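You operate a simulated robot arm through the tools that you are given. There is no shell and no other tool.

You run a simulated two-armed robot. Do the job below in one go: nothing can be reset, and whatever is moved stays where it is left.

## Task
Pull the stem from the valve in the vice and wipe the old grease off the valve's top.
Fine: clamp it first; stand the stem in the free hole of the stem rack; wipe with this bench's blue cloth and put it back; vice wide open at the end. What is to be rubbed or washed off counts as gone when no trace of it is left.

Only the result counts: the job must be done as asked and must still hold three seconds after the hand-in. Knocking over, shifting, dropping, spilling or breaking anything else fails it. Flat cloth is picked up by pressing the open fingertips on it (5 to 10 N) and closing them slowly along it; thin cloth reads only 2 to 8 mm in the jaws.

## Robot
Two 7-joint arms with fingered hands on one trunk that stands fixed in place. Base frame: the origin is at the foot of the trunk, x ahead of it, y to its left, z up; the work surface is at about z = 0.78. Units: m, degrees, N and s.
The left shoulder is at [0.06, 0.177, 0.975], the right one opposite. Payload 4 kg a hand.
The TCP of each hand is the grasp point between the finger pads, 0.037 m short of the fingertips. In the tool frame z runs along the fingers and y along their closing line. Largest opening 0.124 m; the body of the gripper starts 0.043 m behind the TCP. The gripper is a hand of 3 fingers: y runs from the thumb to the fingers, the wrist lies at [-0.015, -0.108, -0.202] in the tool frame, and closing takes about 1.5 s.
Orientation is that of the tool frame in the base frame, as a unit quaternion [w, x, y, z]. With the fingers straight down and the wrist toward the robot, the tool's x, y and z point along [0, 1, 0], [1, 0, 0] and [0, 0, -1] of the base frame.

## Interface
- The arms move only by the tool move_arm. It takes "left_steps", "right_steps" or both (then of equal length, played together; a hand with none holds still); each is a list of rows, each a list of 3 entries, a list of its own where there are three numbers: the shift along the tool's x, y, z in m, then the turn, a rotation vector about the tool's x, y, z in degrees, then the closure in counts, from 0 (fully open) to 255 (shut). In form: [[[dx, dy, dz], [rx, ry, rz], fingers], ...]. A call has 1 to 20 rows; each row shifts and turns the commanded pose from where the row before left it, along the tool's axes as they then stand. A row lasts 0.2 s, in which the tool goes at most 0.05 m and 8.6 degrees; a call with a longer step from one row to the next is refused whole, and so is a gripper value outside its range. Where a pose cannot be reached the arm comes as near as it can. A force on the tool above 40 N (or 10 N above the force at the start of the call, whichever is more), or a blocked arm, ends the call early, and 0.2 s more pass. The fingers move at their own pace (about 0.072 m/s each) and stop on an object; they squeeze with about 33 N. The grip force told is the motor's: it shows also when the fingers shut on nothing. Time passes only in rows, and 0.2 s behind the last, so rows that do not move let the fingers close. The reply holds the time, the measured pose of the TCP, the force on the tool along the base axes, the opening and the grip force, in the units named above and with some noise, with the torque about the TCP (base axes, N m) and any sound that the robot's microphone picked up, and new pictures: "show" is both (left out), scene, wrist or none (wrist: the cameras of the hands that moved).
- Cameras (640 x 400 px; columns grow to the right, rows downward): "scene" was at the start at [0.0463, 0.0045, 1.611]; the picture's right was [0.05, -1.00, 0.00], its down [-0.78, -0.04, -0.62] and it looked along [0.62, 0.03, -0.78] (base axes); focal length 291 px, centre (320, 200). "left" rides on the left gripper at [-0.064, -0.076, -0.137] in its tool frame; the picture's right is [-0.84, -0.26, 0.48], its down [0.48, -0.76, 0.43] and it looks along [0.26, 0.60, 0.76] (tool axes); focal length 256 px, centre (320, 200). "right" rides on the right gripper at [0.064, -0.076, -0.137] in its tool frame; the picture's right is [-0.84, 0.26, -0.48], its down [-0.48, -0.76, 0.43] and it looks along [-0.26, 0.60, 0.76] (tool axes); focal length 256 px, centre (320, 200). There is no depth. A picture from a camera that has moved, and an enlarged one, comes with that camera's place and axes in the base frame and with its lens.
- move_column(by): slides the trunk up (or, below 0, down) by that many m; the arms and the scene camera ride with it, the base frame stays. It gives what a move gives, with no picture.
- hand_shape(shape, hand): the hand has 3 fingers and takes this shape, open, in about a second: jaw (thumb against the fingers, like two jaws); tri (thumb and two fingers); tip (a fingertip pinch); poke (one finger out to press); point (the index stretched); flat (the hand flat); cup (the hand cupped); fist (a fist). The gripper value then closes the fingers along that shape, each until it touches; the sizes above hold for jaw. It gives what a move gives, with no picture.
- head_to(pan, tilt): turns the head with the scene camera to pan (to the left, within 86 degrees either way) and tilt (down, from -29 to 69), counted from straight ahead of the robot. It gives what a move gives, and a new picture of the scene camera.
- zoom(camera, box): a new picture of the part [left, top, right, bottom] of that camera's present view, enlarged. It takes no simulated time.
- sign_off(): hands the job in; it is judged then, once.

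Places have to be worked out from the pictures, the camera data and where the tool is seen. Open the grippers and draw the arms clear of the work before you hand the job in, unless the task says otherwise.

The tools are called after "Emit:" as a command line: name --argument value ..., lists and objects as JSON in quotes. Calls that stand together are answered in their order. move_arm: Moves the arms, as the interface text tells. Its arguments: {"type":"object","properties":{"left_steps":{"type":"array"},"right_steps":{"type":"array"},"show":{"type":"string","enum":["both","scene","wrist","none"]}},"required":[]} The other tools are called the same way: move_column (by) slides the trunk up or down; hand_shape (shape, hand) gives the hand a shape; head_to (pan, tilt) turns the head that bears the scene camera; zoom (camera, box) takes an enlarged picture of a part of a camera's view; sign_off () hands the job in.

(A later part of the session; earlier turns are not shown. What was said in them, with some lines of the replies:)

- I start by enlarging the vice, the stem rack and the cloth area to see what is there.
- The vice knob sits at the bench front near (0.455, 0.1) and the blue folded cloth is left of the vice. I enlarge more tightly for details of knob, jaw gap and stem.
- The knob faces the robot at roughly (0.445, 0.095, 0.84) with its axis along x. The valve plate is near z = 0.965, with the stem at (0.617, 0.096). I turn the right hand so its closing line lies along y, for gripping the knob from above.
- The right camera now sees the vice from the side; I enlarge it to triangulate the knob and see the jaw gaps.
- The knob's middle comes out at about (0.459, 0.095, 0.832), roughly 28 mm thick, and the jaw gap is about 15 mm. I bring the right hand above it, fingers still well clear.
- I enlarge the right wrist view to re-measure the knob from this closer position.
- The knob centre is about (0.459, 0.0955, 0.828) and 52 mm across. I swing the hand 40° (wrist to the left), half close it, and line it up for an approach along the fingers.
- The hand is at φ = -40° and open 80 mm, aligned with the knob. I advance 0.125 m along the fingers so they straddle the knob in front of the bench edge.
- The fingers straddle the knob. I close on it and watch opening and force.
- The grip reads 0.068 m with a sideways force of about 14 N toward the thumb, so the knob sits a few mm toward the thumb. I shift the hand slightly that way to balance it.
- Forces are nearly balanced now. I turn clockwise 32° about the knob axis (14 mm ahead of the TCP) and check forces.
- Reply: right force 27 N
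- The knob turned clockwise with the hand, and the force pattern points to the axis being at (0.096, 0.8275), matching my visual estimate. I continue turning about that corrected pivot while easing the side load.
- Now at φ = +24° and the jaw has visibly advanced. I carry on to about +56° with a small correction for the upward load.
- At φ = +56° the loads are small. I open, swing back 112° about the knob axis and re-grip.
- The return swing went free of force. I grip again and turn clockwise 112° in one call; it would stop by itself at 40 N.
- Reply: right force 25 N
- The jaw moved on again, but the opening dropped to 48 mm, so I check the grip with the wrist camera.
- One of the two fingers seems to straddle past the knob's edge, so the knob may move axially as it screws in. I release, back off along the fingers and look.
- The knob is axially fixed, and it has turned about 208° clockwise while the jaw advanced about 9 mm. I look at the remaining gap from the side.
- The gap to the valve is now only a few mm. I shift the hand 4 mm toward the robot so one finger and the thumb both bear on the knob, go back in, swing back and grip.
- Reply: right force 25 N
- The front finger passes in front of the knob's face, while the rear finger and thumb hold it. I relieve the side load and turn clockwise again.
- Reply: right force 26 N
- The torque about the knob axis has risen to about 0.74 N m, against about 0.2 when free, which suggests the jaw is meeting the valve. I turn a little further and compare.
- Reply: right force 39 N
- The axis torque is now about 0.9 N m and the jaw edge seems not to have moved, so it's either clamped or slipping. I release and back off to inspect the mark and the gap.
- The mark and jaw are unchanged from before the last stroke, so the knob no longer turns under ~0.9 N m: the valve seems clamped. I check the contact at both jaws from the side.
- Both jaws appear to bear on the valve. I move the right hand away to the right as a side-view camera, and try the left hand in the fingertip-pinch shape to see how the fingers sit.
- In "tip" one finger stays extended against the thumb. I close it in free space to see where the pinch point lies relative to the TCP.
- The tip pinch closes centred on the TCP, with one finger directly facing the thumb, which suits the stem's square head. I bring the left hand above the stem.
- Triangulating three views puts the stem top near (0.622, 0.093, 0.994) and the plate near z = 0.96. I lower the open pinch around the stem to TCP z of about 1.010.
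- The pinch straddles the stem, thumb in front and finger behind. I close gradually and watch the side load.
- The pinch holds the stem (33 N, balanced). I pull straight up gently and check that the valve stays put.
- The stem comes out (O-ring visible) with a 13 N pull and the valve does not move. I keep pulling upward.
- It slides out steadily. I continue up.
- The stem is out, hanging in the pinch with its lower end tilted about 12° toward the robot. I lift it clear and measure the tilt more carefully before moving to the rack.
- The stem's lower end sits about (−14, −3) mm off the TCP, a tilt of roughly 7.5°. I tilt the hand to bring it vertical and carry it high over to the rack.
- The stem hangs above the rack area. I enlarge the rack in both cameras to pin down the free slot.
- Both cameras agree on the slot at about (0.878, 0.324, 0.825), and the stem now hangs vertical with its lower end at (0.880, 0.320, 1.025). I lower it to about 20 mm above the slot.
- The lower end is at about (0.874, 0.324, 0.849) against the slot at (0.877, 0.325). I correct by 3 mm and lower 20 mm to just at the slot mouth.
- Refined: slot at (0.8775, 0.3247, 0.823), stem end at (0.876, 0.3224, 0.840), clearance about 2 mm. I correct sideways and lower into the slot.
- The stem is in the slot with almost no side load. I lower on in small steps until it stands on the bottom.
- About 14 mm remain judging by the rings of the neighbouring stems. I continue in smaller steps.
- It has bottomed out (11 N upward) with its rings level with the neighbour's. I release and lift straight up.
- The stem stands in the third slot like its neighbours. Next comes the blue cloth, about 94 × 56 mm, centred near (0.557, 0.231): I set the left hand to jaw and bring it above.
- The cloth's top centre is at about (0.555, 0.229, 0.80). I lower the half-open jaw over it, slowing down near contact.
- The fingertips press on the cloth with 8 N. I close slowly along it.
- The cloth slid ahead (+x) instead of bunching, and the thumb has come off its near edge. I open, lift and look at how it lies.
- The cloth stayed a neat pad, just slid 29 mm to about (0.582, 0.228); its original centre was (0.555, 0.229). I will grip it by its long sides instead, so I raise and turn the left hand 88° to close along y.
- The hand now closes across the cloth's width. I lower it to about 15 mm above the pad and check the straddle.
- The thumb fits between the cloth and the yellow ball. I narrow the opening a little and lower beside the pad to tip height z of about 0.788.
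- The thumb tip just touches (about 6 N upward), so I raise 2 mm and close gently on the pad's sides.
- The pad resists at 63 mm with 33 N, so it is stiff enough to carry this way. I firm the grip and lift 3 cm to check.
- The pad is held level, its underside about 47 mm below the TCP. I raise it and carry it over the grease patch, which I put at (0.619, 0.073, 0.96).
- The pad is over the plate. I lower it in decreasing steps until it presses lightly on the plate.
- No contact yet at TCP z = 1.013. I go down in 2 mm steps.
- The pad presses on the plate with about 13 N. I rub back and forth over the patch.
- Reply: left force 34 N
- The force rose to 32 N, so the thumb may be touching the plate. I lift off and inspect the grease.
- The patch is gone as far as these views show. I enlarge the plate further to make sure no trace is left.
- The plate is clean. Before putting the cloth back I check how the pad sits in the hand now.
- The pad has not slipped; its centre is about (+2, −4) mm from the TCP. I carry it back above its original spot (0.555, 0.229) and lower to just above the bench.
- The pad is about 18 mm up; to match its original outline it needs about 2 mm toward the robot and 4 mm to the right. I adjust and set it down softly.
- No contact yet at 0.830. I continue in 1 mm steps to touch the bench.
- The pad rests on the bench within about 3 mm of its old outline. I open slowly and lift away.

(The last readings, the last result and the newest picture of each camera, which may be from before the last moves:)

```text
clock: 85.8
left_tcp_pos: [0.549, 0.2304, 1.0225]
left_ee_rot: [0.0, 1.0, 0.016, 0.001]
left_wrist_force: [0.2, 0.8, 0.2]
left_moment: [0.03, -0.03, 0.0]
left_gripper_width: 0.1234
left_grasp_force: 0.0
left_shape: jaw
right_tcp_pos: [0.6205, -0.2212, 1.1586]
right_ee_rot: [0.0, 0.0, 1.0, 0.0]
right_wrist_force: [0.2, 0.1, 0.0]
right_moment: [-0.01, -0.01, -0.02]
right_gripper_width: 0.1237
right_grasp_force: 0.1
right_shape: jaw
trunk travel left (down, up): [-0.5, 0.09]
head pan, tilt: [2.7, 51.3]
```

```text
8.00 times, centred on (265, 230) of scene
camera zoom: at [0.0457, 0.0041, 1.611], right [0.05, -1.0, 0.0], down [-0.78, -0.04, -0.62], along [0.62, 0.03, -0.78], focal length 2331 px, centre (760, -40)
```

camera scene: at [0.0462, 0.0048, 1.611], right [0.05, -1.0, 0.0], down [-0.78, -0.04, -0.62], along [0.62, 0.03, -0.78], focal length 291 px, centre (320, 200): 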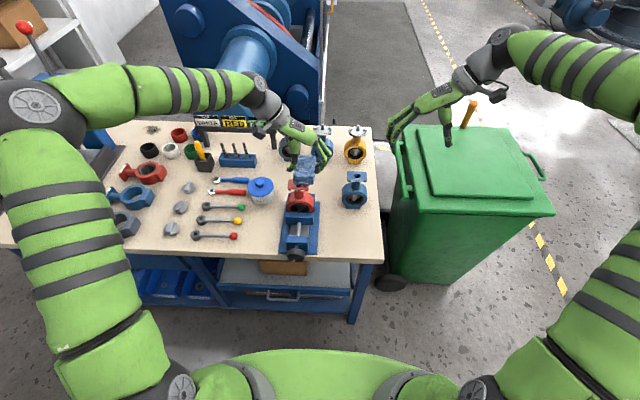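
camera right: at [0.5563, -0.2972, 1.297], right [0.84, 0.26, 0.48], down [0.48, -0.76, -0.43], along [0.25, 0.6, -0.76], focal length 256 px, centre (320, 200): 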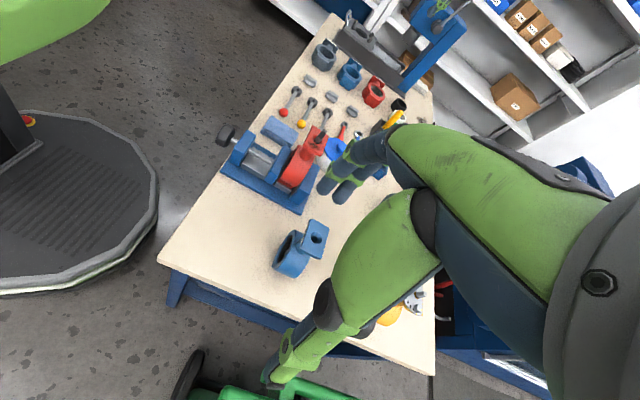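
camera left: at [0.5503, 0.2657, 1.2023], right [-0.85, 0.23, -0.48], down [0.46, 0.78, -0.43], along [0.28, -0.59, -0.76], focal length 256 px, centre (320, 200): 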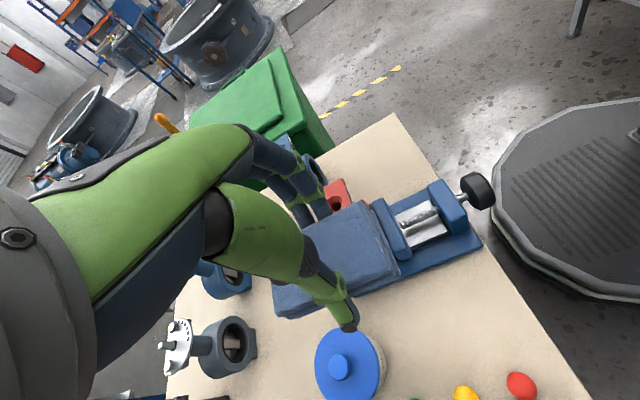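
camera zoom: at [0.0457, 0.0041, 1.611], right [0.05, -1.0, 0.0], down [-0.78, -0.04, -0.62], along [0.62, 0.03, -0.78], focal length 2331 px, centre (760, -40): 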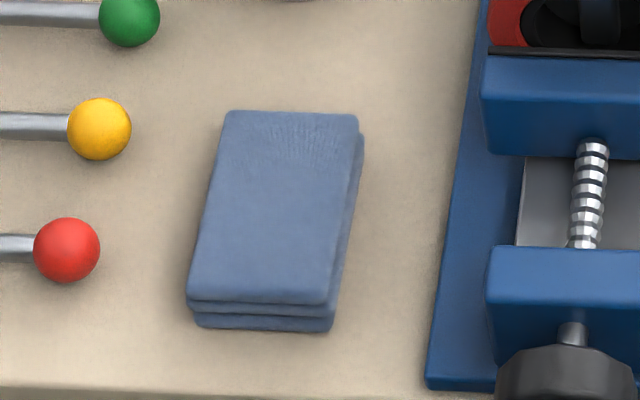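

The cloth is back within about 3 mm of where it lay. Next I open the vice: the left hand retreats up-left while the right hand goes to the knob in the +56° pose with fingers part-open.

Emit:
move_arm --left_steps '[[[0.0085, -0.032, -0.03], [0, 0, 0], 0], [[0.0085, -0.032, -0.03], [0, 0, 0], 0], [[0.0085, -0.032, -0.03], [0, 0, 0], 0], [[0.0085, -0.032, -0.03], [0, 0, 0], 0], [[0.0085, -0.032, -0.03], [0, 0, 0], 0], [[0.0085, -0.032, -0.03], [0, 0, 0], 0], [[0, 0, 0], [0, 0, 0], 0], [[0, 0, 0], [0, 0, 0], 0], [[0, 0, 0], [0, 0, 0], 0], [[0, 0, 0], [0, 0, 0], 0], [[0, 0, 0], [0, 0, 0], 0], [[0, 0, 0], [0, 0, 0], 0], [[0, 0, 0], [0, 0, 0], 0], [[0, 0, 0], [0, 0, 0], 0], [[0, 0, 0], [0, 0, 0], 0], [[0, 0, 0], [0, 0, 0], 0], [[0, 0, 0], [0, 0, 0], 0], [[0, 0, 0], [0, 0, 0], 0], [[0, 0, 0], [0, 0, 0], 0]]' --right_steps '[[[0.0335, 0.0302, 0], [0, 0, 0], 60], [[0.0335, 0.0302, 0], [0, 0, 0], 60], [[0.0335, 0.0302, 0], [0, 0, 0], 60], [[0.0335, 0.0302, 0], [0, 0, 0], 60], [[0.0335, 0.0302, 0], [0, 0, 0], 60], [[0, 0, 0], [-8, 0, 0], 60], [[0, 0, 0], [-8, 0, 0], 60], [[0, 0, 0], [-8, 0, 0], 60], [[0, 0, 0], [-8, 0, 0], 60], [[0, 0, 0], [-8, 0, 0], 60], [[0, 0, 0], [-8, 0, 0], 60], [[0, 0, 0], [-8, 0, 0], 60], [[0, -0.0317, 0.0329], [0, 0, 0], 60], [[0, -0.0317, 0.0329], [0, 0, 0], 60], [[0, -0.0317, 0.0329], [0, 0, 0], 60], [[0, -0.0317, 0.0329], [0, 0, 0], 60], [[0, -0.0317, 0.0329], [0, 0, 0], 60], [[0, -0.0317, 0.0329], [0, 0, 0], 60], [[0, 0, 0], [0, 0, 0], 60]]' --show "both"

```text
clock: 89.8
left_tcp_pos: [0.5967, 0.4219, 1.202]
left_ee_rot: [0.0, 1.0, 0.017, 0.0]
left_wrist_force: [0.2, 0.2, 0.8]
left_moment: [-0.02, -0.03, 0.01]
left_gripper_width: 0.1237
left_grasp_force: 0.0
left_shape: jaw
right_tcp_pos: [0.4516, -0.0112, 0.8903]
right_ee_rot: [-0.001, -0.001, 0.883, 0.47]
right_wrist_force: [0.4, -0.1, 0.4]
right_moment: [-0.04, 0.0, 0.03]
right_gripper_width: 0.0947
right_grasp_force: 0.0
right_shape: jaw
trunk travel left (down, up): [-0.5, 0.09]
head pan, tilt: [2.7, 51.3]
camera scene: at [0.0463, 0.0045, 1.611], right [0.05, -1.0, 0.0], down [-0.78, -0.04, -0.62], along [0.62, 0.03, -0.78], focal length 291 px, centre (320, 200)
camera right: at [0.3869, -0.1672, 0.9046], right [0.84, -0.26, 0.48], down [0.48, -0.06, -0.87], along [0.26, 0.96, 0.07], focal length 256 px, centre (320, 200)
camera left: at [0.5294, 0.495, 1.3382], right [-0.85, 0.23, -0.48], down [0.46, 0.78, -0.43], along [0.28, -0.59, -0.76], focal length 256 px, centre (320, 200)
```

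scene: 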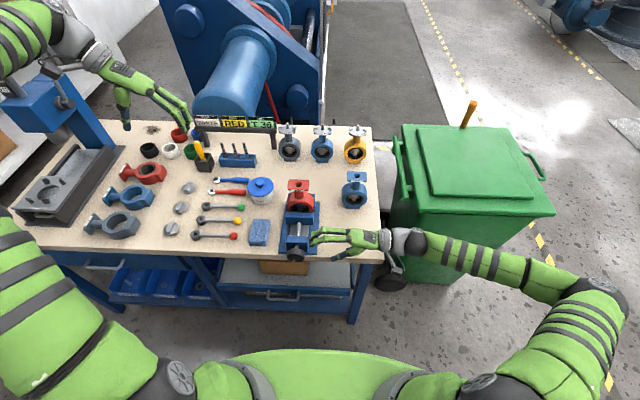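
right: 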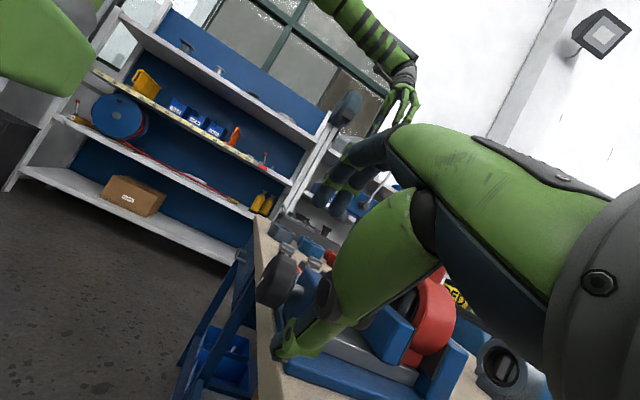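
left: 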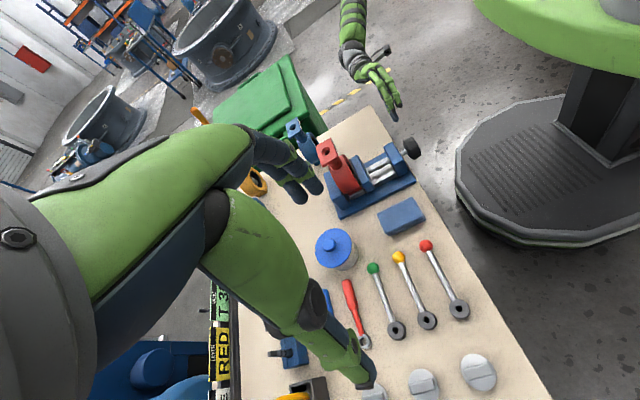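

The right hand is poised at φ = +56°. I advance 0.109 m to straddle the knob and close on it.

Emit:
move_arm --right_steps '[[[0, 0, 0.035], [0, 0, 0], 60], [[0, 0, 0.04], [0, 0, 0], 60], [[0, 0, 0.034], [0, 0, 0], 60], [[0, 0, 0], [0, 0, 0], 110], [[0, 0, 0], [0, 0, 0], 160], [[0, 0, 0], [0, 0, 0], 255], [[0, 0, 0], [0, 0, 0], 255]]' --show "none"

Emit:
zoom --camera "scene" --box '[275, 225, 325, 265]'

```text
clock: 91.4
left_tcp_pos: [0.5976, 0.4228, 1.2028]
left_ee_rot: [0.0, 1.0, 0.017, 0.0]
left_wrist_force: [0.3, -0.4, -0.4]
left_moment: [-0.01, 0.0, 0.03]
left_gripper_width: 0.1237
left_grasp_force: 0.0
left_shape: jaw
right_tcp_pos: [0.4527, 0.0789, 0.8293]
right_ee_rot: [0.0, 0.001, 0.883, 0.469]
right_wrist_force: [-1.2, -2.8, -11.5]
right_moment: [-0.11, -0.07, 0.05]
right_gripper_width: 0.057
right_grasp_force: 33.1
right_shape: jaw
trunk travel left (down, up): [-0.5, 0.09]
head pan, tilt: [2.7, 51.3]
```

```text
10.00 times, centred on (300, 245) of scene
camera zoom: at [0.0468, 0.0045, 1.6109], right [0.05, -1.0, 0.0], down [-0.78, -0.04, -0.62], along [0.62, 0.03, -0.78], focal length 2914 px, centre (520, -250)
```

zoom: 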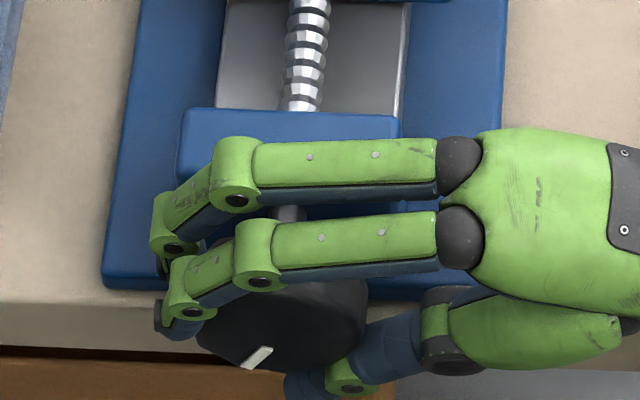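

The grip closed at 57 mm on the knob. I try a counter-clockwise stroke of 56° to release the clamp, watching forces and the mark.

Emit:
move_arm --right_steps '[[[0, 0.0022, -0.0011], [8, 0, 0], 255], [[0, 0.0022, -0.0011], [8, 0, 0], 255], [[0, 0.0022, -0.0011], [8, 0, 0], 255], [[0, 0.0022, -0.0011], [8, 0, 0], 255], [[0, 0.0022, -0.0011], [8, 0, 0], 255], [[0, 0.0022, -0.0011], [8, 0, 0], 255], [[0, 0.0022, -0.0011], [8, 0, 0], 255]]' --show "none"

Emit:
zoom --camera "scene" --box '[265, 205, 325, 265]'

Emit:
zoom --camera "left" --box '[310, 120, 430, 220]'

```text
clock: 93.0
left_tcp_pos: [0.5972, 0.422, 1.2019]
left_ee_rot: [0.0, 1.0, 0.018, -0.001]
left_wrist_force: [0.1, 0.8, -0.1]
left_moment: [-0.02, 0.01, -0.06]
left_gripper_width: 0.124
left_grasp_force: 0.1
left_shape: jaw
right_tcp_pos: [0.4539, 0.0855, 0.8432]
right_ee_rot: [-0.002, 0.001, 1.0, -0.002]
right_wrist_force: [3.1, -5.2, -21.0]
right_moment: [-0.1, -0.11, 0.01]
right_gripper_width: 0.0563
right_grasp_force: 33.2
right_shape: jaw
trunk travel left (down, up): [-0.5, 0.09]
head pan, tilt: [2.7, 51.3]
```

```text
6.67 times, centred on (295, 235) of scene
camera zoom: at [0.0474, 0.0049, 1.6107], right [0.05, -1.0, 0.0], down [-0.78, -0.04, -0.62], along [0.62, 0.03, -0.78], focal length 1943 px, centre (487, -33)
```

zoom: 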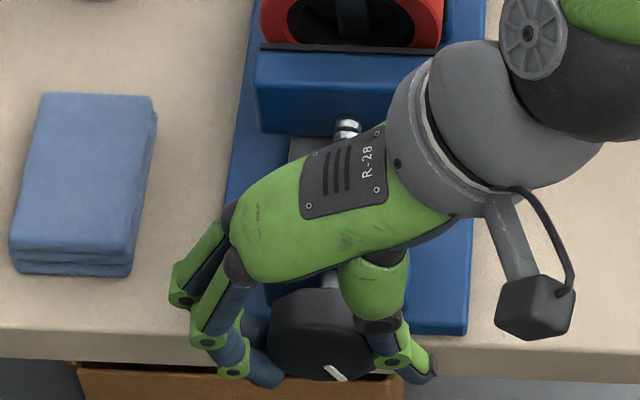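

```text
4.00 times, centred on (370, 170) of left
camera zoom: at [0.5305, 0.4952, 1.3374], right [-0.85, 0.23, -0.48], down [0.46, 0.78, -0.44], along [0.27, -0.59, -0.76], focal length 1024 px, centre (120, 320)
```

zoom: 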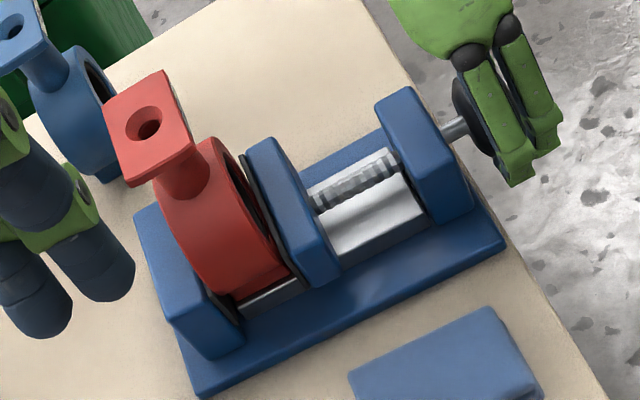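

The mark moved from 7 to 5 o'clock, so the knob is turning counter-clockwise. I continue the stroke to φ = −56° with slight relief downward.

Emit:
move_arm --right_steps '[[[0, 0.0022, 0.0009], [8, 0, 0], 255], [[0, 0.0022, 0.0004], [8, 0, 0], 255], [[0, 0.0022, -0.0006], [8, 0, 0], 255], [[0, 0.0022, -0.0011], [8, 0, 0], 255], [[0, 0.0022, -0.0011], [8, 0, 0], 255], [[0, 0.0022, -0.0011], [8, 0, 0], 255], [[0, 0.0022, -0.0011], [8, 0, 0], 255]]' --show "none"

Emit:
zoom --camera "scene" --box '[265, 205, 325, 265]'

Emit:
zoom --camera "left" --box '[310, 120, 430, 220]'

```text
clock: 94.6
left_tcp_pos: [0.5965, 0.421, 1.2028]
left_ee_rot: [-0.001, 1.0, 0.017, 0.0]
left_wrist_force: [-0.2, 0.3, -0.9]
left_moment: [0.02, -0.02, -0.03]
left_gripper_width: 0.1237
left_grasp_force: 0.1
left_shape: jaw
right_tcp_pos: [0.4526, 0.1042, 0.8426]
right_ee_rot: [0.0, 0.0, 0.883, -0.47]
right_wrist_force: [5.5, -10.1, 12.2]
right_moment: [-0.13, -0.1, 0.03]
right_gripper_width: 0.071
right_grasp_force: 33.2
right_shape: jaw
trunk travel left (down, up): [-0.5, 0.09]
head pan, tilt: [2.7, 51.3]
```

```text
6.67 times, centred on (295, 235) of scene
camera zoom: at [0.0462, 0.004, 1.6111], right [0.05, -1.0, 0.0], down [-0.78, -0.04, -0.62], along [0.62, 0.03, -0.78], focal length 1943 px, centre (487, -33)
```

zoom: 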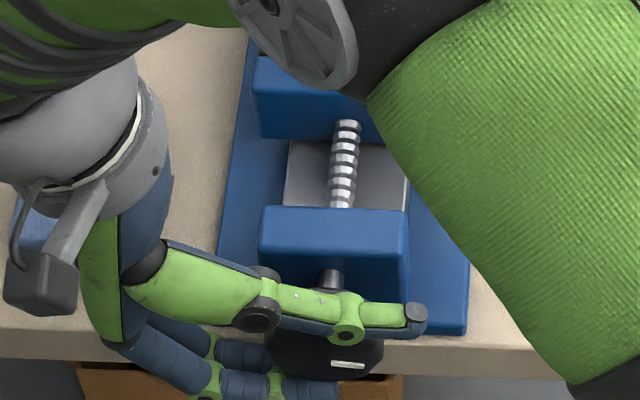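

```text
4.00 times, centred on (370, 170) of left
camera zoom: at [0.5295, 0.4945, 1.3385], right [-0.85, 0.23, -0.48], down [0.46, 0.78, -0.43], along [0.28, -0.59, -0.76], focal length 1024 px, centre (120, 320)
```

zoom: 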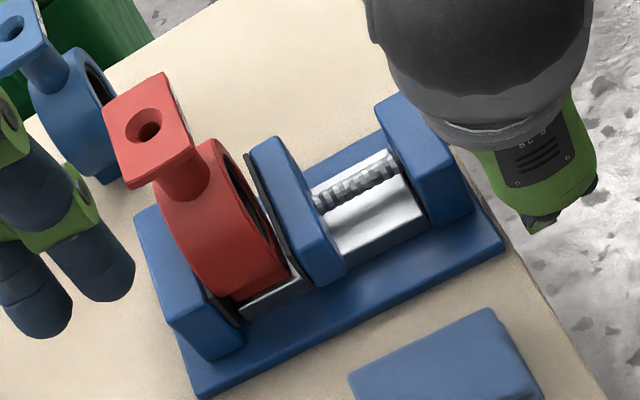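

The stroke worked (mark now at about 3 o'clock) and the jaw is backing off. I open, swing back to +56° and re-grip.

Emit:
move_arm --right_steps '[[[0, 0, 0], [0, 0, 0], 60], [[0, 0, 0], [0, 0, 0], 60], [[0, -0.002, 0.0014], [-8, 0, 0], 60], [[0, -0.002, 0.0014], [-8, 0, 0], 60], [[0, -0.002, 0.0014], [-8, 0, 0], 60], [[0, -0.002, 0.0014], [-8, 0, 0], 60], [[0, -0.002, 0.0014], [-8, 0, 0], 60], [[0, -0.002, 0.0014], [-8, 0, 0], 60], [[0, -0.002, 0.0014], [-8, 0, 0], 60], [[0, -0.002, 0.0014], [-8, 0, 0], 60], [[0, -0.002, 0.0014], [-8, 0, 0], 60], [[0, -0.002, 0.0014], [-8, 0, 0], 60], [[0, -0.002, 0.0014], [-8, 0, 0], 60], [[0, -0.002, 0.0014], [-8, 0, 0], 60], [[0, -0.002, 0.0014], [-8, 0, 0], 60], [[0, -0.002, 0.0014], [-8, 0, 0], 60], [[0, 0, 0], [0, 0, 0], 150], [[0, 0, 0], [0, 0, 0], 255], [[0, 0, 0], [0, 0, 0], 255]]' --show "none"

Emit:
zoom --camera "scene" --box '[265, 205, 325, 265]'

```text
clock: 98.6
left_tcp_pos: [0.5972, 0.4222, 1.2024]
left_ee_rot: [0.0, 1.0, 0.017, 0.0]
left_wrist_force: [-0.1, 0.6, 0.6]
left_moment: [0.01, 0.0, -0.01]
left_gripper_width: 0.1236
left_grasp_force: 0.1
left_shape: jaw
right_tcp_pos: [0.4526, 0.0787, 0.8257]
right_ee_rot: [0.001, 0.001, 0.883, 0.469]
right_wrist_force: [-0.2, -2.3, -7.3]
right_moment: [0.02, -0.07, 0.05]
right_gripper_width: 0.0554
right_grasp_force: 33.0
right_shape: jaw
trunk travel left (down, up): [-0.5, 0.09]
head pan, tilt: [2.7, 51.3]
```

```text
6.67 times, centred on (295, 235) of scene
camera zoom: at [0.0466, 0.0045, 1.6109], right [0.05, -1.0, 0.0], down [-0.78, -0.04, -0.62], along [0.62, 0.03, -0.78], focal length 1943 px, centre (487, -33)
```

zoom: 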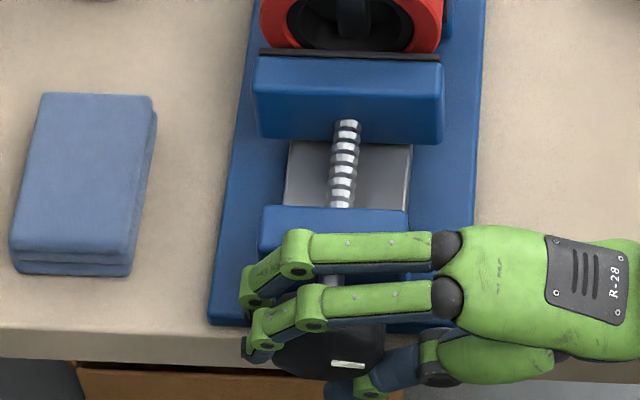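

The grip is good with low loads. I do the full 112° counter-clockwise stroke.

Emit:
move_arm --right_steps '[[[0, 0.0022, -0.0009], [8, 0, 0], 255], [[0, 0.0022, -0.0009], [8, 0, 0], 255], [[0, 0.0022, -0.0009], [8, 0, 0], 255], [[0, 0.0022, -0.0009], [8, 0, 0], 255], [[0, 0.0022, -0.0009], [8, 0, 0], 255], [[0, 0.0022, -0.0009], [8, 0, 0], 255], [[0, 0.0022, -0.0009], [8, 0, 0], 255], [[0, 0.0022, -0.0009], [8, 0, 0], 255], [[0, 0.0022, -0.0009], [8, 0, 0], 255], [[0, 0.0022, -0.0009], [8, 0, 0], 255], [[0, 0.0022, -0.0011], [8, 0, 0], 255], [[0, 0.0022, -0.0011], [8, 0, 0], 255], [[0, 0.0022, -0.0011], [8, 0, 0], 255], [[0, 0.0022, -0.0011], [8, 0, 0], 255]]' --show "none"

Emit:
zoom --camera "scene" --box '[265, 205, 325, 265]'

```text
clock: 101.6
left_tcp_pos: [0.5958, 0.4209, 1.2032]
left_ee_rot: [0.0, 1.0, 0.017, 0.001]
left_wrist_force: [-0.4, 0.2, 0.3]
left_moment: [0.0, -0.02, 0.01]
left_gripper_width: 0.1237
left_grasp_force: 0.0
left_shape: jaw
right_tcp_pos: [0.4528, 0.0965, 0.8399]
right_ee_rot: [-0.003, 0.001, 0.888, -0.459]
right_wrist_force: [-0.5, -24.9, 9.2]
right_moment: [0.29, 0.22, 0.1]
right_gripper_width: 0.0539
right_grasp_force: 33.3
right_shape: jaw
trunk travel left (down, up): [-0.5, 0.09]
head pan, tilt: [2.7, 51.3]
stopped in row 14 (right hand): the force on the tool passed its limit at 42 N (the readings are from after the stop); the commanded pose is now the measured one
```

```text
6.67 times, centred on (295, 235) of scene
camera zoom: at [0.0451, 0.0032, 1.6111], right [0.05, -1.0, 0.0], down [-0.78, -0.04, -0.63], along [0.62, 0.03, -0.78], focal length 1943 px, centre (487, -33)
```

zoom: 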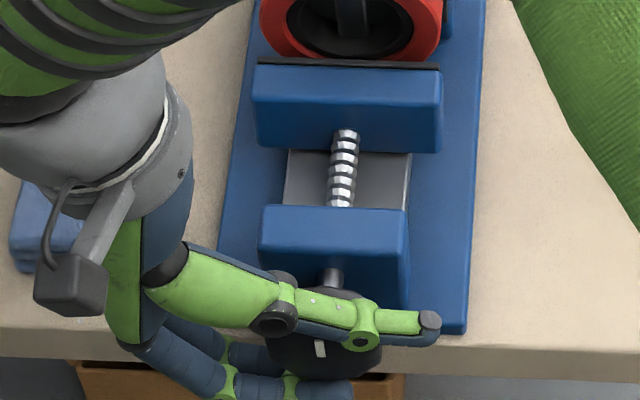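

The stroke nearly completed before the load limit: the hand had crept about 7 mm too deep. The jaw moved ~6 mm. I open, correct the depth, swing back and re-grip.

Emit:
move_arm --right_steps '[[[0, 0, 0], [0, 0, 0], 60], [[0, -0.001, -0.0075], [0, 0, 0], 60], [[0, -0.002, 0.0014], [-8, 0, 0], 60], [[0, -0.002, 0.0014], [-8, 0, 0], 60], [[0, -0.002, 0.0014], [-8, 0, 0], 60], [[0, -0.002, 0.0014], [-8, 0, 0], 60], [[0, -0.002, 0.0014], [-8, 0, 0], 60], [[0, -0.002, 0.0014], [-8, 0, 0], 60], [[0, -0.002, 0.0014], [-8, 0, 0], 60], [[0, -0.002, 0.0014], [-8, 0, 0], 60], [[0, -0.002, 0.0014], [-8, 0, 0], 60], [[0, -0.002, 0.0014], [-8, 0, 0], 60], [[0, -0.002, 0.0014], [-8, 0, 0], 60], [[0, -0.002, 0.0014], [-8, 0, 0], 60], [[0, -0.002, 0.0014], [-8, 0, 0], 60], [[0, -0.002, 0.0014], [-8, 0, 0], 60], [[0, 0, 0], [0, 0, 0], 150], [[0, 0, 0], [0, 0, 0], 255], [[0, 0, 0], [0, 0, 0], 255]]' --show "none"

Emit:
zoom --camera "scene" --box '[265, 205, 325, 265]'

```text
clock: 105.6
left_tcp_pos: [0.5971, 0.4217, 1.2013]
left_ee_rot: [0.0, 1.0, 0.017, 0.0]
left_wrist_force: [0.5, 0.3, 0.1]
left_moment: [0.0, 0.01, 0.0]
left_gripper_width: 0.1235
left_grasp_force: 0.0
left_shape: jaw
right_tcp_pos: [0.4521, 0.0806, 0.8277]
right_ee_rot: [-0.001, 0.002, 0.876, 0.482]
right_wrist_force: [-3.9, -3.0, -12.5]
right_moment: [0.06, -0.08, 0.19]
right_gripper_width: 0.0706
right_grasp_force: 33.0
right_shape: jaw
trunk travel left (down, up): [-0.5, 0.09]
head pan, tilt: [2.7, 51.3]
```

```text
6.67 times, centred on (295, 235) of scene
camera zoom: at [0.0466, 0.0044, 1.6107], right [0.05, -1.0, 0.0], down [-0.78, -0.04, -0.62], along [0.62, 0.03, -0.78], focal length 1943 px, centre (487, -33)
```

zoom: 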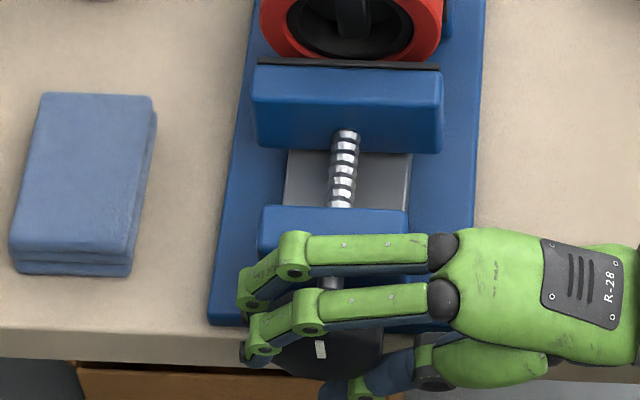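

Grip is good (71 mm, small loads). Next counter-clockwise stroke with the exact pivot.

Emit:
move_arm --right_steps '[[[0, 0.0021, -0.0011], [8, 0, 0], 255], [[0, 0.0021, -0.0011], [8, 0, 0], 255], [[0, 0.0021, -0.0011], [8, 0, 0], 255], [[0, 0.0021, -0.0011], [8, 0, 0], 255], [[0, 0.0021, -0.0011], [8, 0, 0], 255], [[0, 0.0021, -0.0011], [8, 0, 0], 255], [[0, 0.0021, -0.0011], [8, 0, 0], 255], [[0, 0.0021, -0.0011], [8, 0, 0], 255], [[0, 0.0021, -0.0011], [8, 0, 0], 255], [[0, 0.0021, -0.0011], [8, 0, 0], 255], [[0, 0.0021, -0.0011], [8, 0, 0], 255], [[0, 0.0021, -0.0011], [8, 0, 0], 255], [[0, 0.0021, -0.0011], [8, 0, 0], 255], [[0, 0.0021, -0.0011], [8, 0, 0], 255]]' --show "none"

Emit:
zoom --camera "scene" --box '[265, 205, 325, 265]'

```text
clock: 108.6
left_tcp_pos: [0.5958, 0.4223, 1.2034]
left_ee_rot: [0.001, 1.0, 0.018, 0.001]
left_wrist_force: [-1.3, 0.3, 0.1]
left_moment: [-0.02, 0.02, 0.02]
left_gripper_width: 0.1237
left_grasp_force: 0.1
left_shape: jaw
right_tcp_pos: [0.4496, 0.1054, 0.8445]
right_ee_rot: [-0.001, -0.001, 0.89, -0.456]
right_wrist_force: [-18.1, -7.4, 6.9]
right_moment: [0.4, 0.74, -0.15]
right_gripper_width: 0.0707
right_grasp_force: 33.2
right_shape: jaw
trunk travel left (down, up): [-0.5, 0.09]
head pan, tilt: [2.7, 51.3]
```

```text
6.67 times, centred on (295, 235) of scene
camera zoom: at [0.0444, 0.0045, 1.6112], right [0.05, -1.0, 0.0], down [-0.78, -0.04, -0.63], along [0.62, 0.03, -0.78], focal length 1943 px, centre (487, -33)
```

zoom: 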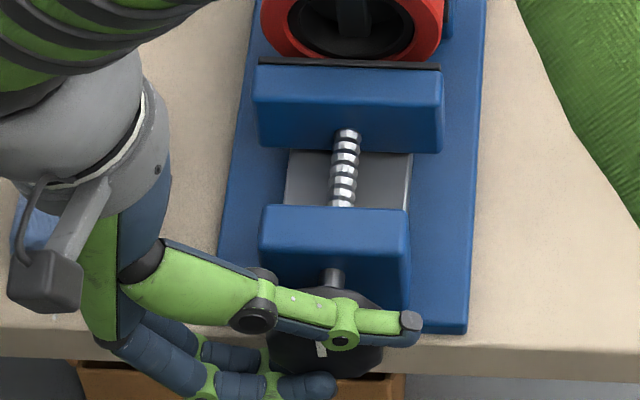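

The mark and jaw are exactly at their starting positions and this stroke moved neither, so the screw may be at its open stop. I check that with one more short try: swing back, re-grip, turn 40°.

Emit:
move_arm --right_steps '[[[0, 0, 0], [0, 0, 0], 60], [[-0.003, 0, 0], [0, 0, 0], 60], [[0, -0.002, 0.0012], [-8, 0, 0], 60], [[0, -0.002, 0.0012], [-8, 0, 0], 60], [[0, -0.002, 0.0012], [-8, 0, 0], 60], [[0, -0.002, 0.0012], [-8, 0, 0], 60], [[0, -0.002, 0.0012], [-8, 0, 0], 60], [[0, -0.002, 0.0012], [-8, 0, 0], 60], [[0, -0.002, 0.0012], [-8, 0, 0], 60], [[0, -0.002, 0.0012], [-8, 0, 0], 60], [[0, -0.002, 0.0012], [-8, 0, 0], 60], [[0, -0.002, 0.0012], [-8, 0, 0], 60], [[0, 0, 0], [0, 0, 0], 60]]' --show "none"

Emit:
zoom --camera "scene" --box '[265, 205, 325, 265]'

Emit:
zoom --camera "left" --box '[310, 120, 430, 220]'

```text
clock: 111.4
left_tcp_pos: [0.5969, 0.4221, 1.202]
left_ee_rot: [0.0, 1.0, 0.017, 0.001]
left_wrist_force: [-0.3, -0.2, 0.3]
left_moment: [0.02, 0.02, 0.02]
left_gripper_width: 0.1238
left_grasp_force: 0.0
left_shape: jaw
right_tcp_pos: [0.4548, 0.0862, 0.8377]
right_ee_rot: [-0.001, 0.001, 0.975, 0.224]
right_wrist_force: [0.2, 0.2, -1.1]
right_moment: [0.01, -0.02, 0.0]
right_gripper_width: 0.0945
right_grasp_force: 0.2
right_shape: jaw
trunk travel left (down, up): [-0.5, 0.09]
head pan, tilt: [2.7, 51.3]
```

```text
6.67 times, centred on (295, 235) of scene
camera zoom: at [0.0464, 0.005, 1.6111], right [0.05, -1.0, 0.0], down [-0.78, -0.04, -0.62], along [0.62, 0.03, -0.78], focal length 1943 px, centre (487, -33)
```

zoom: 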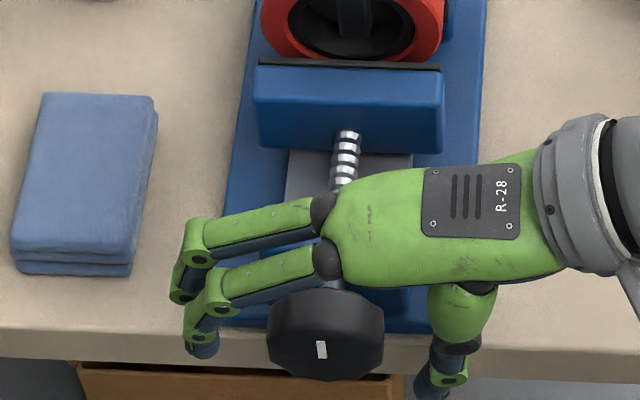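

```text
4.00 times, centred on (370, 170) of left
camera zoom: at [0.5295, 0.4955, 1.3381], right [-0.85, 0.23, -0.48], down [0.46, 0.78, -0.43], along [0.28, -0.59, -0.76], focal length 1024 px, centre (120, 320)
```

zoom: 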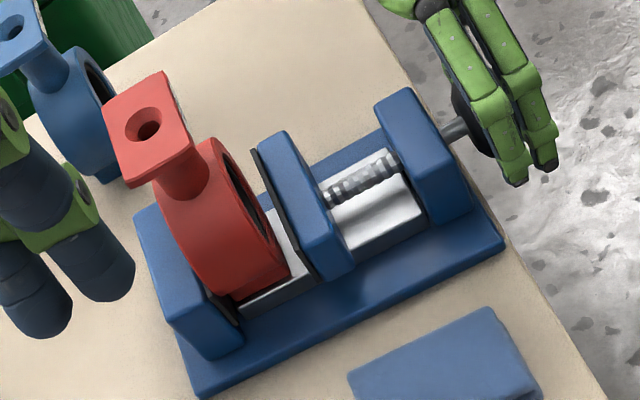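

The mark sits exactly as at the start. I grip here (φ = 26°) and try another 48° counter-clockwise.

Emit:
move_arm --right_steps '[[[0, 0, 0], [0, 0, 0], 150], [[0, 0, 0], [0, 0, 0], 255], [[0, 0, 0], [0, 0, 0], 255], [[0, 0.0021, -0.0011], [8, 0, 0], 255], [[0, 0.0021, -0.0011], [8, 0, 0], 255], [[0, 0.0021, -0.0011], [8, 0, 0], 255]]' --show "none"

Emit:
zoom --camera "scene" --box '[265, 205, 325, 265]'

```text
clock: 112.8
left_tcp_pos: [0.5969, 0.4215, 1.2013]
left_ee_rot: [0.0, 1.0, 0.018, 0.001]
left_wrist_force: [-0.3, -0.4, -0.8]
left_moment: [-0.01, 0.0, -0.01]
left_gripper_width: 0.1237
left_grasp_force: 0.0
left_shape: jaw
right_tcp_pos: [0.4549, 0.0903, 0.8434]
right_ee_rot: [-0.002, 0.002, 1.0, 0.015]
right_wrist_force: [-1.2, -2.4, -10.3]
right_moment: [0.76, -0.01, 0.07]
right_gripper_width: 0.0729
right_grasp_force: 32.9
right_shape: jaw
trunk travel left (down, up): [-0.5, 0.09]
head pan, tilt: [2.7, 51.3]
```

```text
6.67 times, centred on (295, 235) of scene
camera zoom: at [0.0468, 0.0047, 1.611], right [0.05, -1.0, 0.0], down [-0.78, -0.04, -0.62], along [0.62, 0.03, -0.78], focal length 1943 px, centre (487, -33)
```

zoom: 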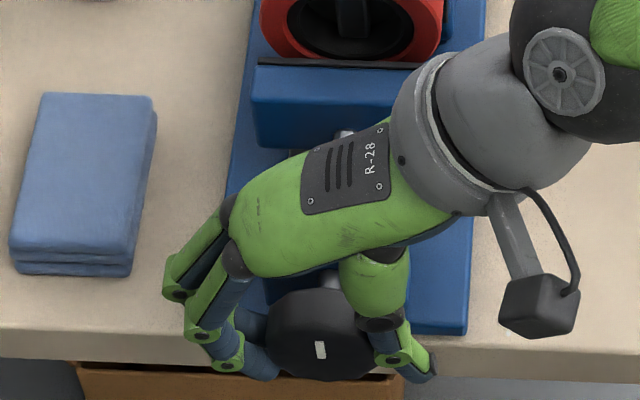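

The torque rises to 0.76 N m with no movement of the mark, so the vice is at its fully-open stop. I release, draw the right hand up and away to the right.

Emit:
move_arm --right_steps '[[[0, 0, 0], [0, 0, 0], 150], [[0, 0, 0], [0, 0, 0], 60], [[0, 0, 0], [0, 0, 0], 40], [[0, 0, -0.03], [0, 0, 0], 40], [[0, 0, -0.045], [0, 0, 0], 40], [[0, 0, -0.045], [0, 0, 0], 0], [[0, 0, -0.045], [0, 0, 0], 0], [[0, 0, -0.045], [0, 0, 0], 0], [[0, 0, -0.045], [0, 0, 0], 0], [[0, -0.045, -0.02], [0, 0, 0], 0], [[-0.02, -0.045, 0], [0, 0, 0], 0], [[-0.02, -0.045, 0], [0, 0, 0], 0], [[-0.02, -0.045, 0], [0, 0, 0], 0], [[-0.02, -0.045, 0], [0, 0, 0], 0], [[-0.02, -0.045, 0], [0, 0, 0], 0], [[-0.02, -0.045, 0], [0, 0, 0], 0], [[0, 0, 0], [0, 0, 0], 0]]' --show "both"

Emit:
zoom --camera "scene" --box '[240, 160, 380, 270]'

Emit:
zoom --camera "scene" --box '[275, 225, 325, 265]'

Emit:
zoom --camera "scene" --box '[180, 110, 300, 200]'

Emit:
zoom --camera "scene" --box '[288, 176, 316, 196]'

Emit:
zoom --camera "left" --box '[310, 120, 430, 220]'

```text
clock: 116.4
left_tcp_pos: [0.5964, 0.4226, 1.2023]
left_ee_rot: [0.0, 1.0, 0.018, 0.0]
left_wrist_force: [-0.2, -0.2, 0.3]
left_moment: [-0.02, 0.02, -0.02]
left_gripper_width: 0.1236
left_grasp_force: 0.2
left_shape: jaw
right_tcp_pos: [0.5756, -0.2347, 1.1054]
right_ee_rot: [-0.002, 0.0, 1.0, 0.016]
right_wrist_force: [0.7, 0.1, -0.1]
right_moment: [0.01, -0.02, -0.02]
right_gripper_width: 0.1238
right_grasp_force: 0.0
right_shape: jaw
trunk travel left (down, up): [-0.5, 0.09]
head pan, tilt: [2.7, 51.3]
camera scene: at [0.0461, 0.0049, 1.611], right [0.05, -1.0, 0.0], down [-0.78, -0.04, -0.62], along [0.62, 0.03, -0.78], focal length 291 px, centre (320, 200)
camera right: at [0.5116, -0.3153, 1.2402], right [0.84, 0.24, 0.49], down [0.48, -0.75, -0.46], along [0.25, 0.62, -0.74], focal length 256 px, centre (320, 200)
```

scene: 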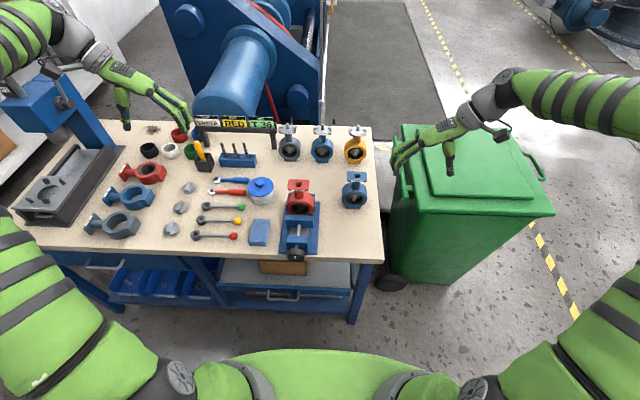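
right: 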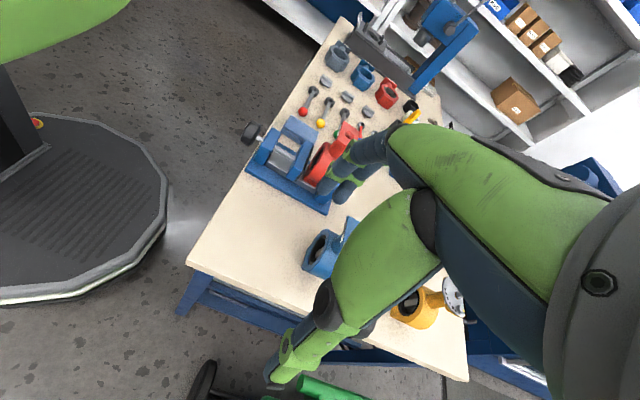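

```text
3.64 times, centred on (310, 215) of scene
camera zoom: at [0.0461, 0.0049, 1.611], right [0.05, -1.0, 0.0], down [-0.78, -0.04, -0.62], along [0.62, 0.03, -0.78], focal length 1060 px, centre (356, 146)
```

zoom: 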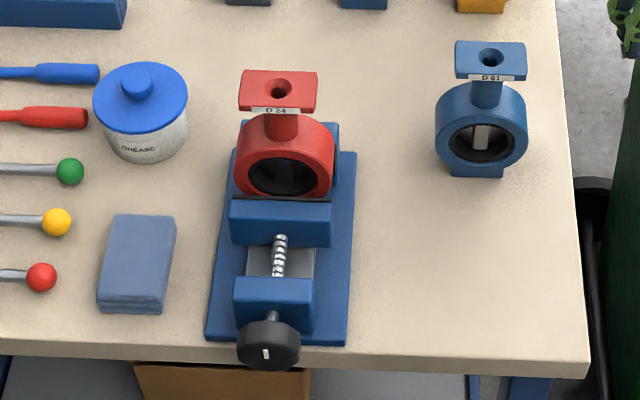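

```text
10.00 times, centred on (300, 245) of scene
camera zoom: at [0.0461, 0.0049, 1.611], right [0.05, -1.0, 0.0], down [-0.78, -0.04, -0.62], along [0.62, 0.03, -0.78], focal length 2914 px, centre (520, -250)
```

zoom: 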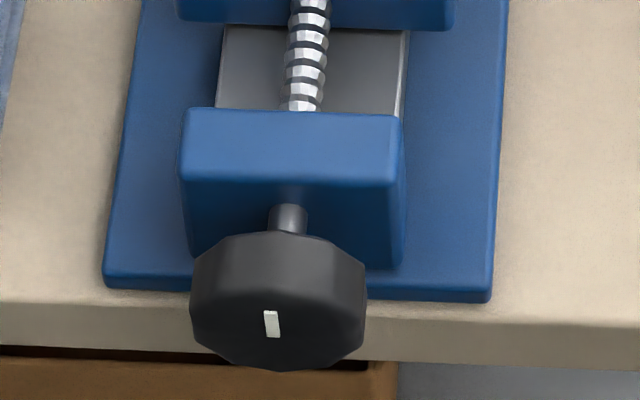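

```text
4.44 times, centred on (240, 155) of scene
camera zoom: at [0.0461, 0.0049, 1.611], right [0.05, -1.0, 0.0], down [-0.78, -0.04, -0.62], along [0.62, 0.03, -0.78], focal length 1295 px, centre (676, 400)
```

zoom: 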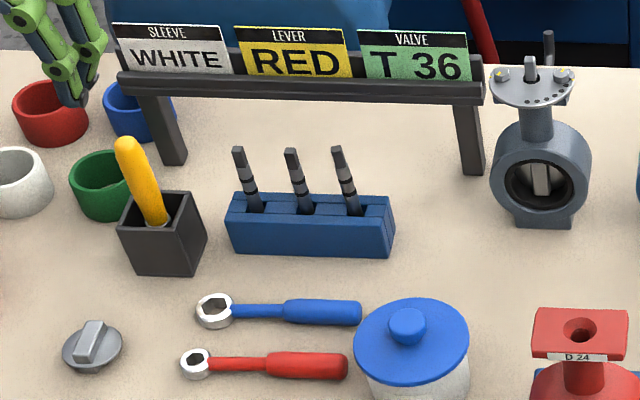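

```text
16.00 times, centred on (302, 186) of scene
camera zoom: at [0.0461, 0.0049, 1.611], right [0.05, -1.0, 0.0], down [-0.78, -0.04, -0.62], along [0.62, 0.03, -0.78], focal length 4662 px, centre (608, 424)
```

zoom: 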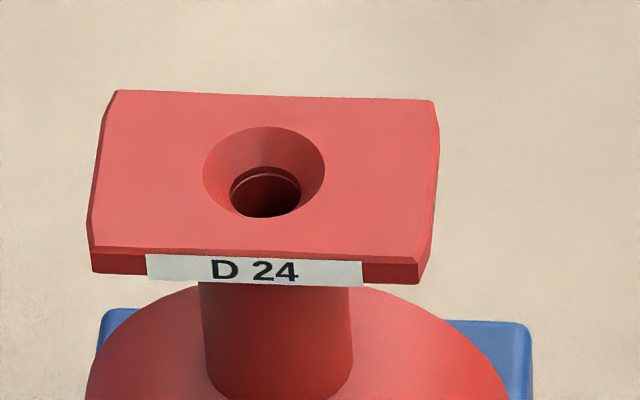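

```text
4.00 times, centred on (370, 170) of left
camera zoom: at [0.5293, 0.4953, 1.3381], right [-0.85, 0.23, -0.48], down [0.46, 0.78, -0.43], along [0.28, -0.59, -0.76], focal length 1024 px, centre (120, 320)
```

zoom: 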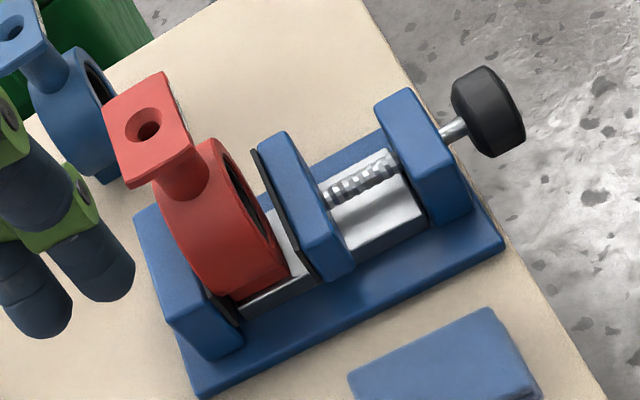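

Everything checks out: the stem stands in the third rack hole, the plate is clean, and the cloth is back on its spot. The vice is at its open stop, with the valve upright, and both hands are open and clear. I hand the job in.

Emit:
sign_off

```text
The job is handed in.
```

I clamped the valve, pulled the stem and wiped the grease off the top, and the job is handed in.

- **Clamping:** I turned the knob clockwise about 208° until it stopped under roughly 0.9 N m. The valve did not move while the stem was pulled.
- **Stem:** it stands in the free third hole of the rack, level with the two stems already there.
- **Grease:** no trace shows on the valve's top at 16 times enlargement.
- **Cloth:** the first attempt to pick it up slid it about 3 cm along the bench. I then gripped it by the sides, wiped with it, and set it down within about 3 mm of where it lay.
- **Vice:** it opened only as far as its starting position. There the knob met a stop and would not turn further under about 0.76 N m, so I took that as wide open. That is a gap of about 9 mm in front of the valve.

The valve is still upright, and both hands are open and clear of the bench.
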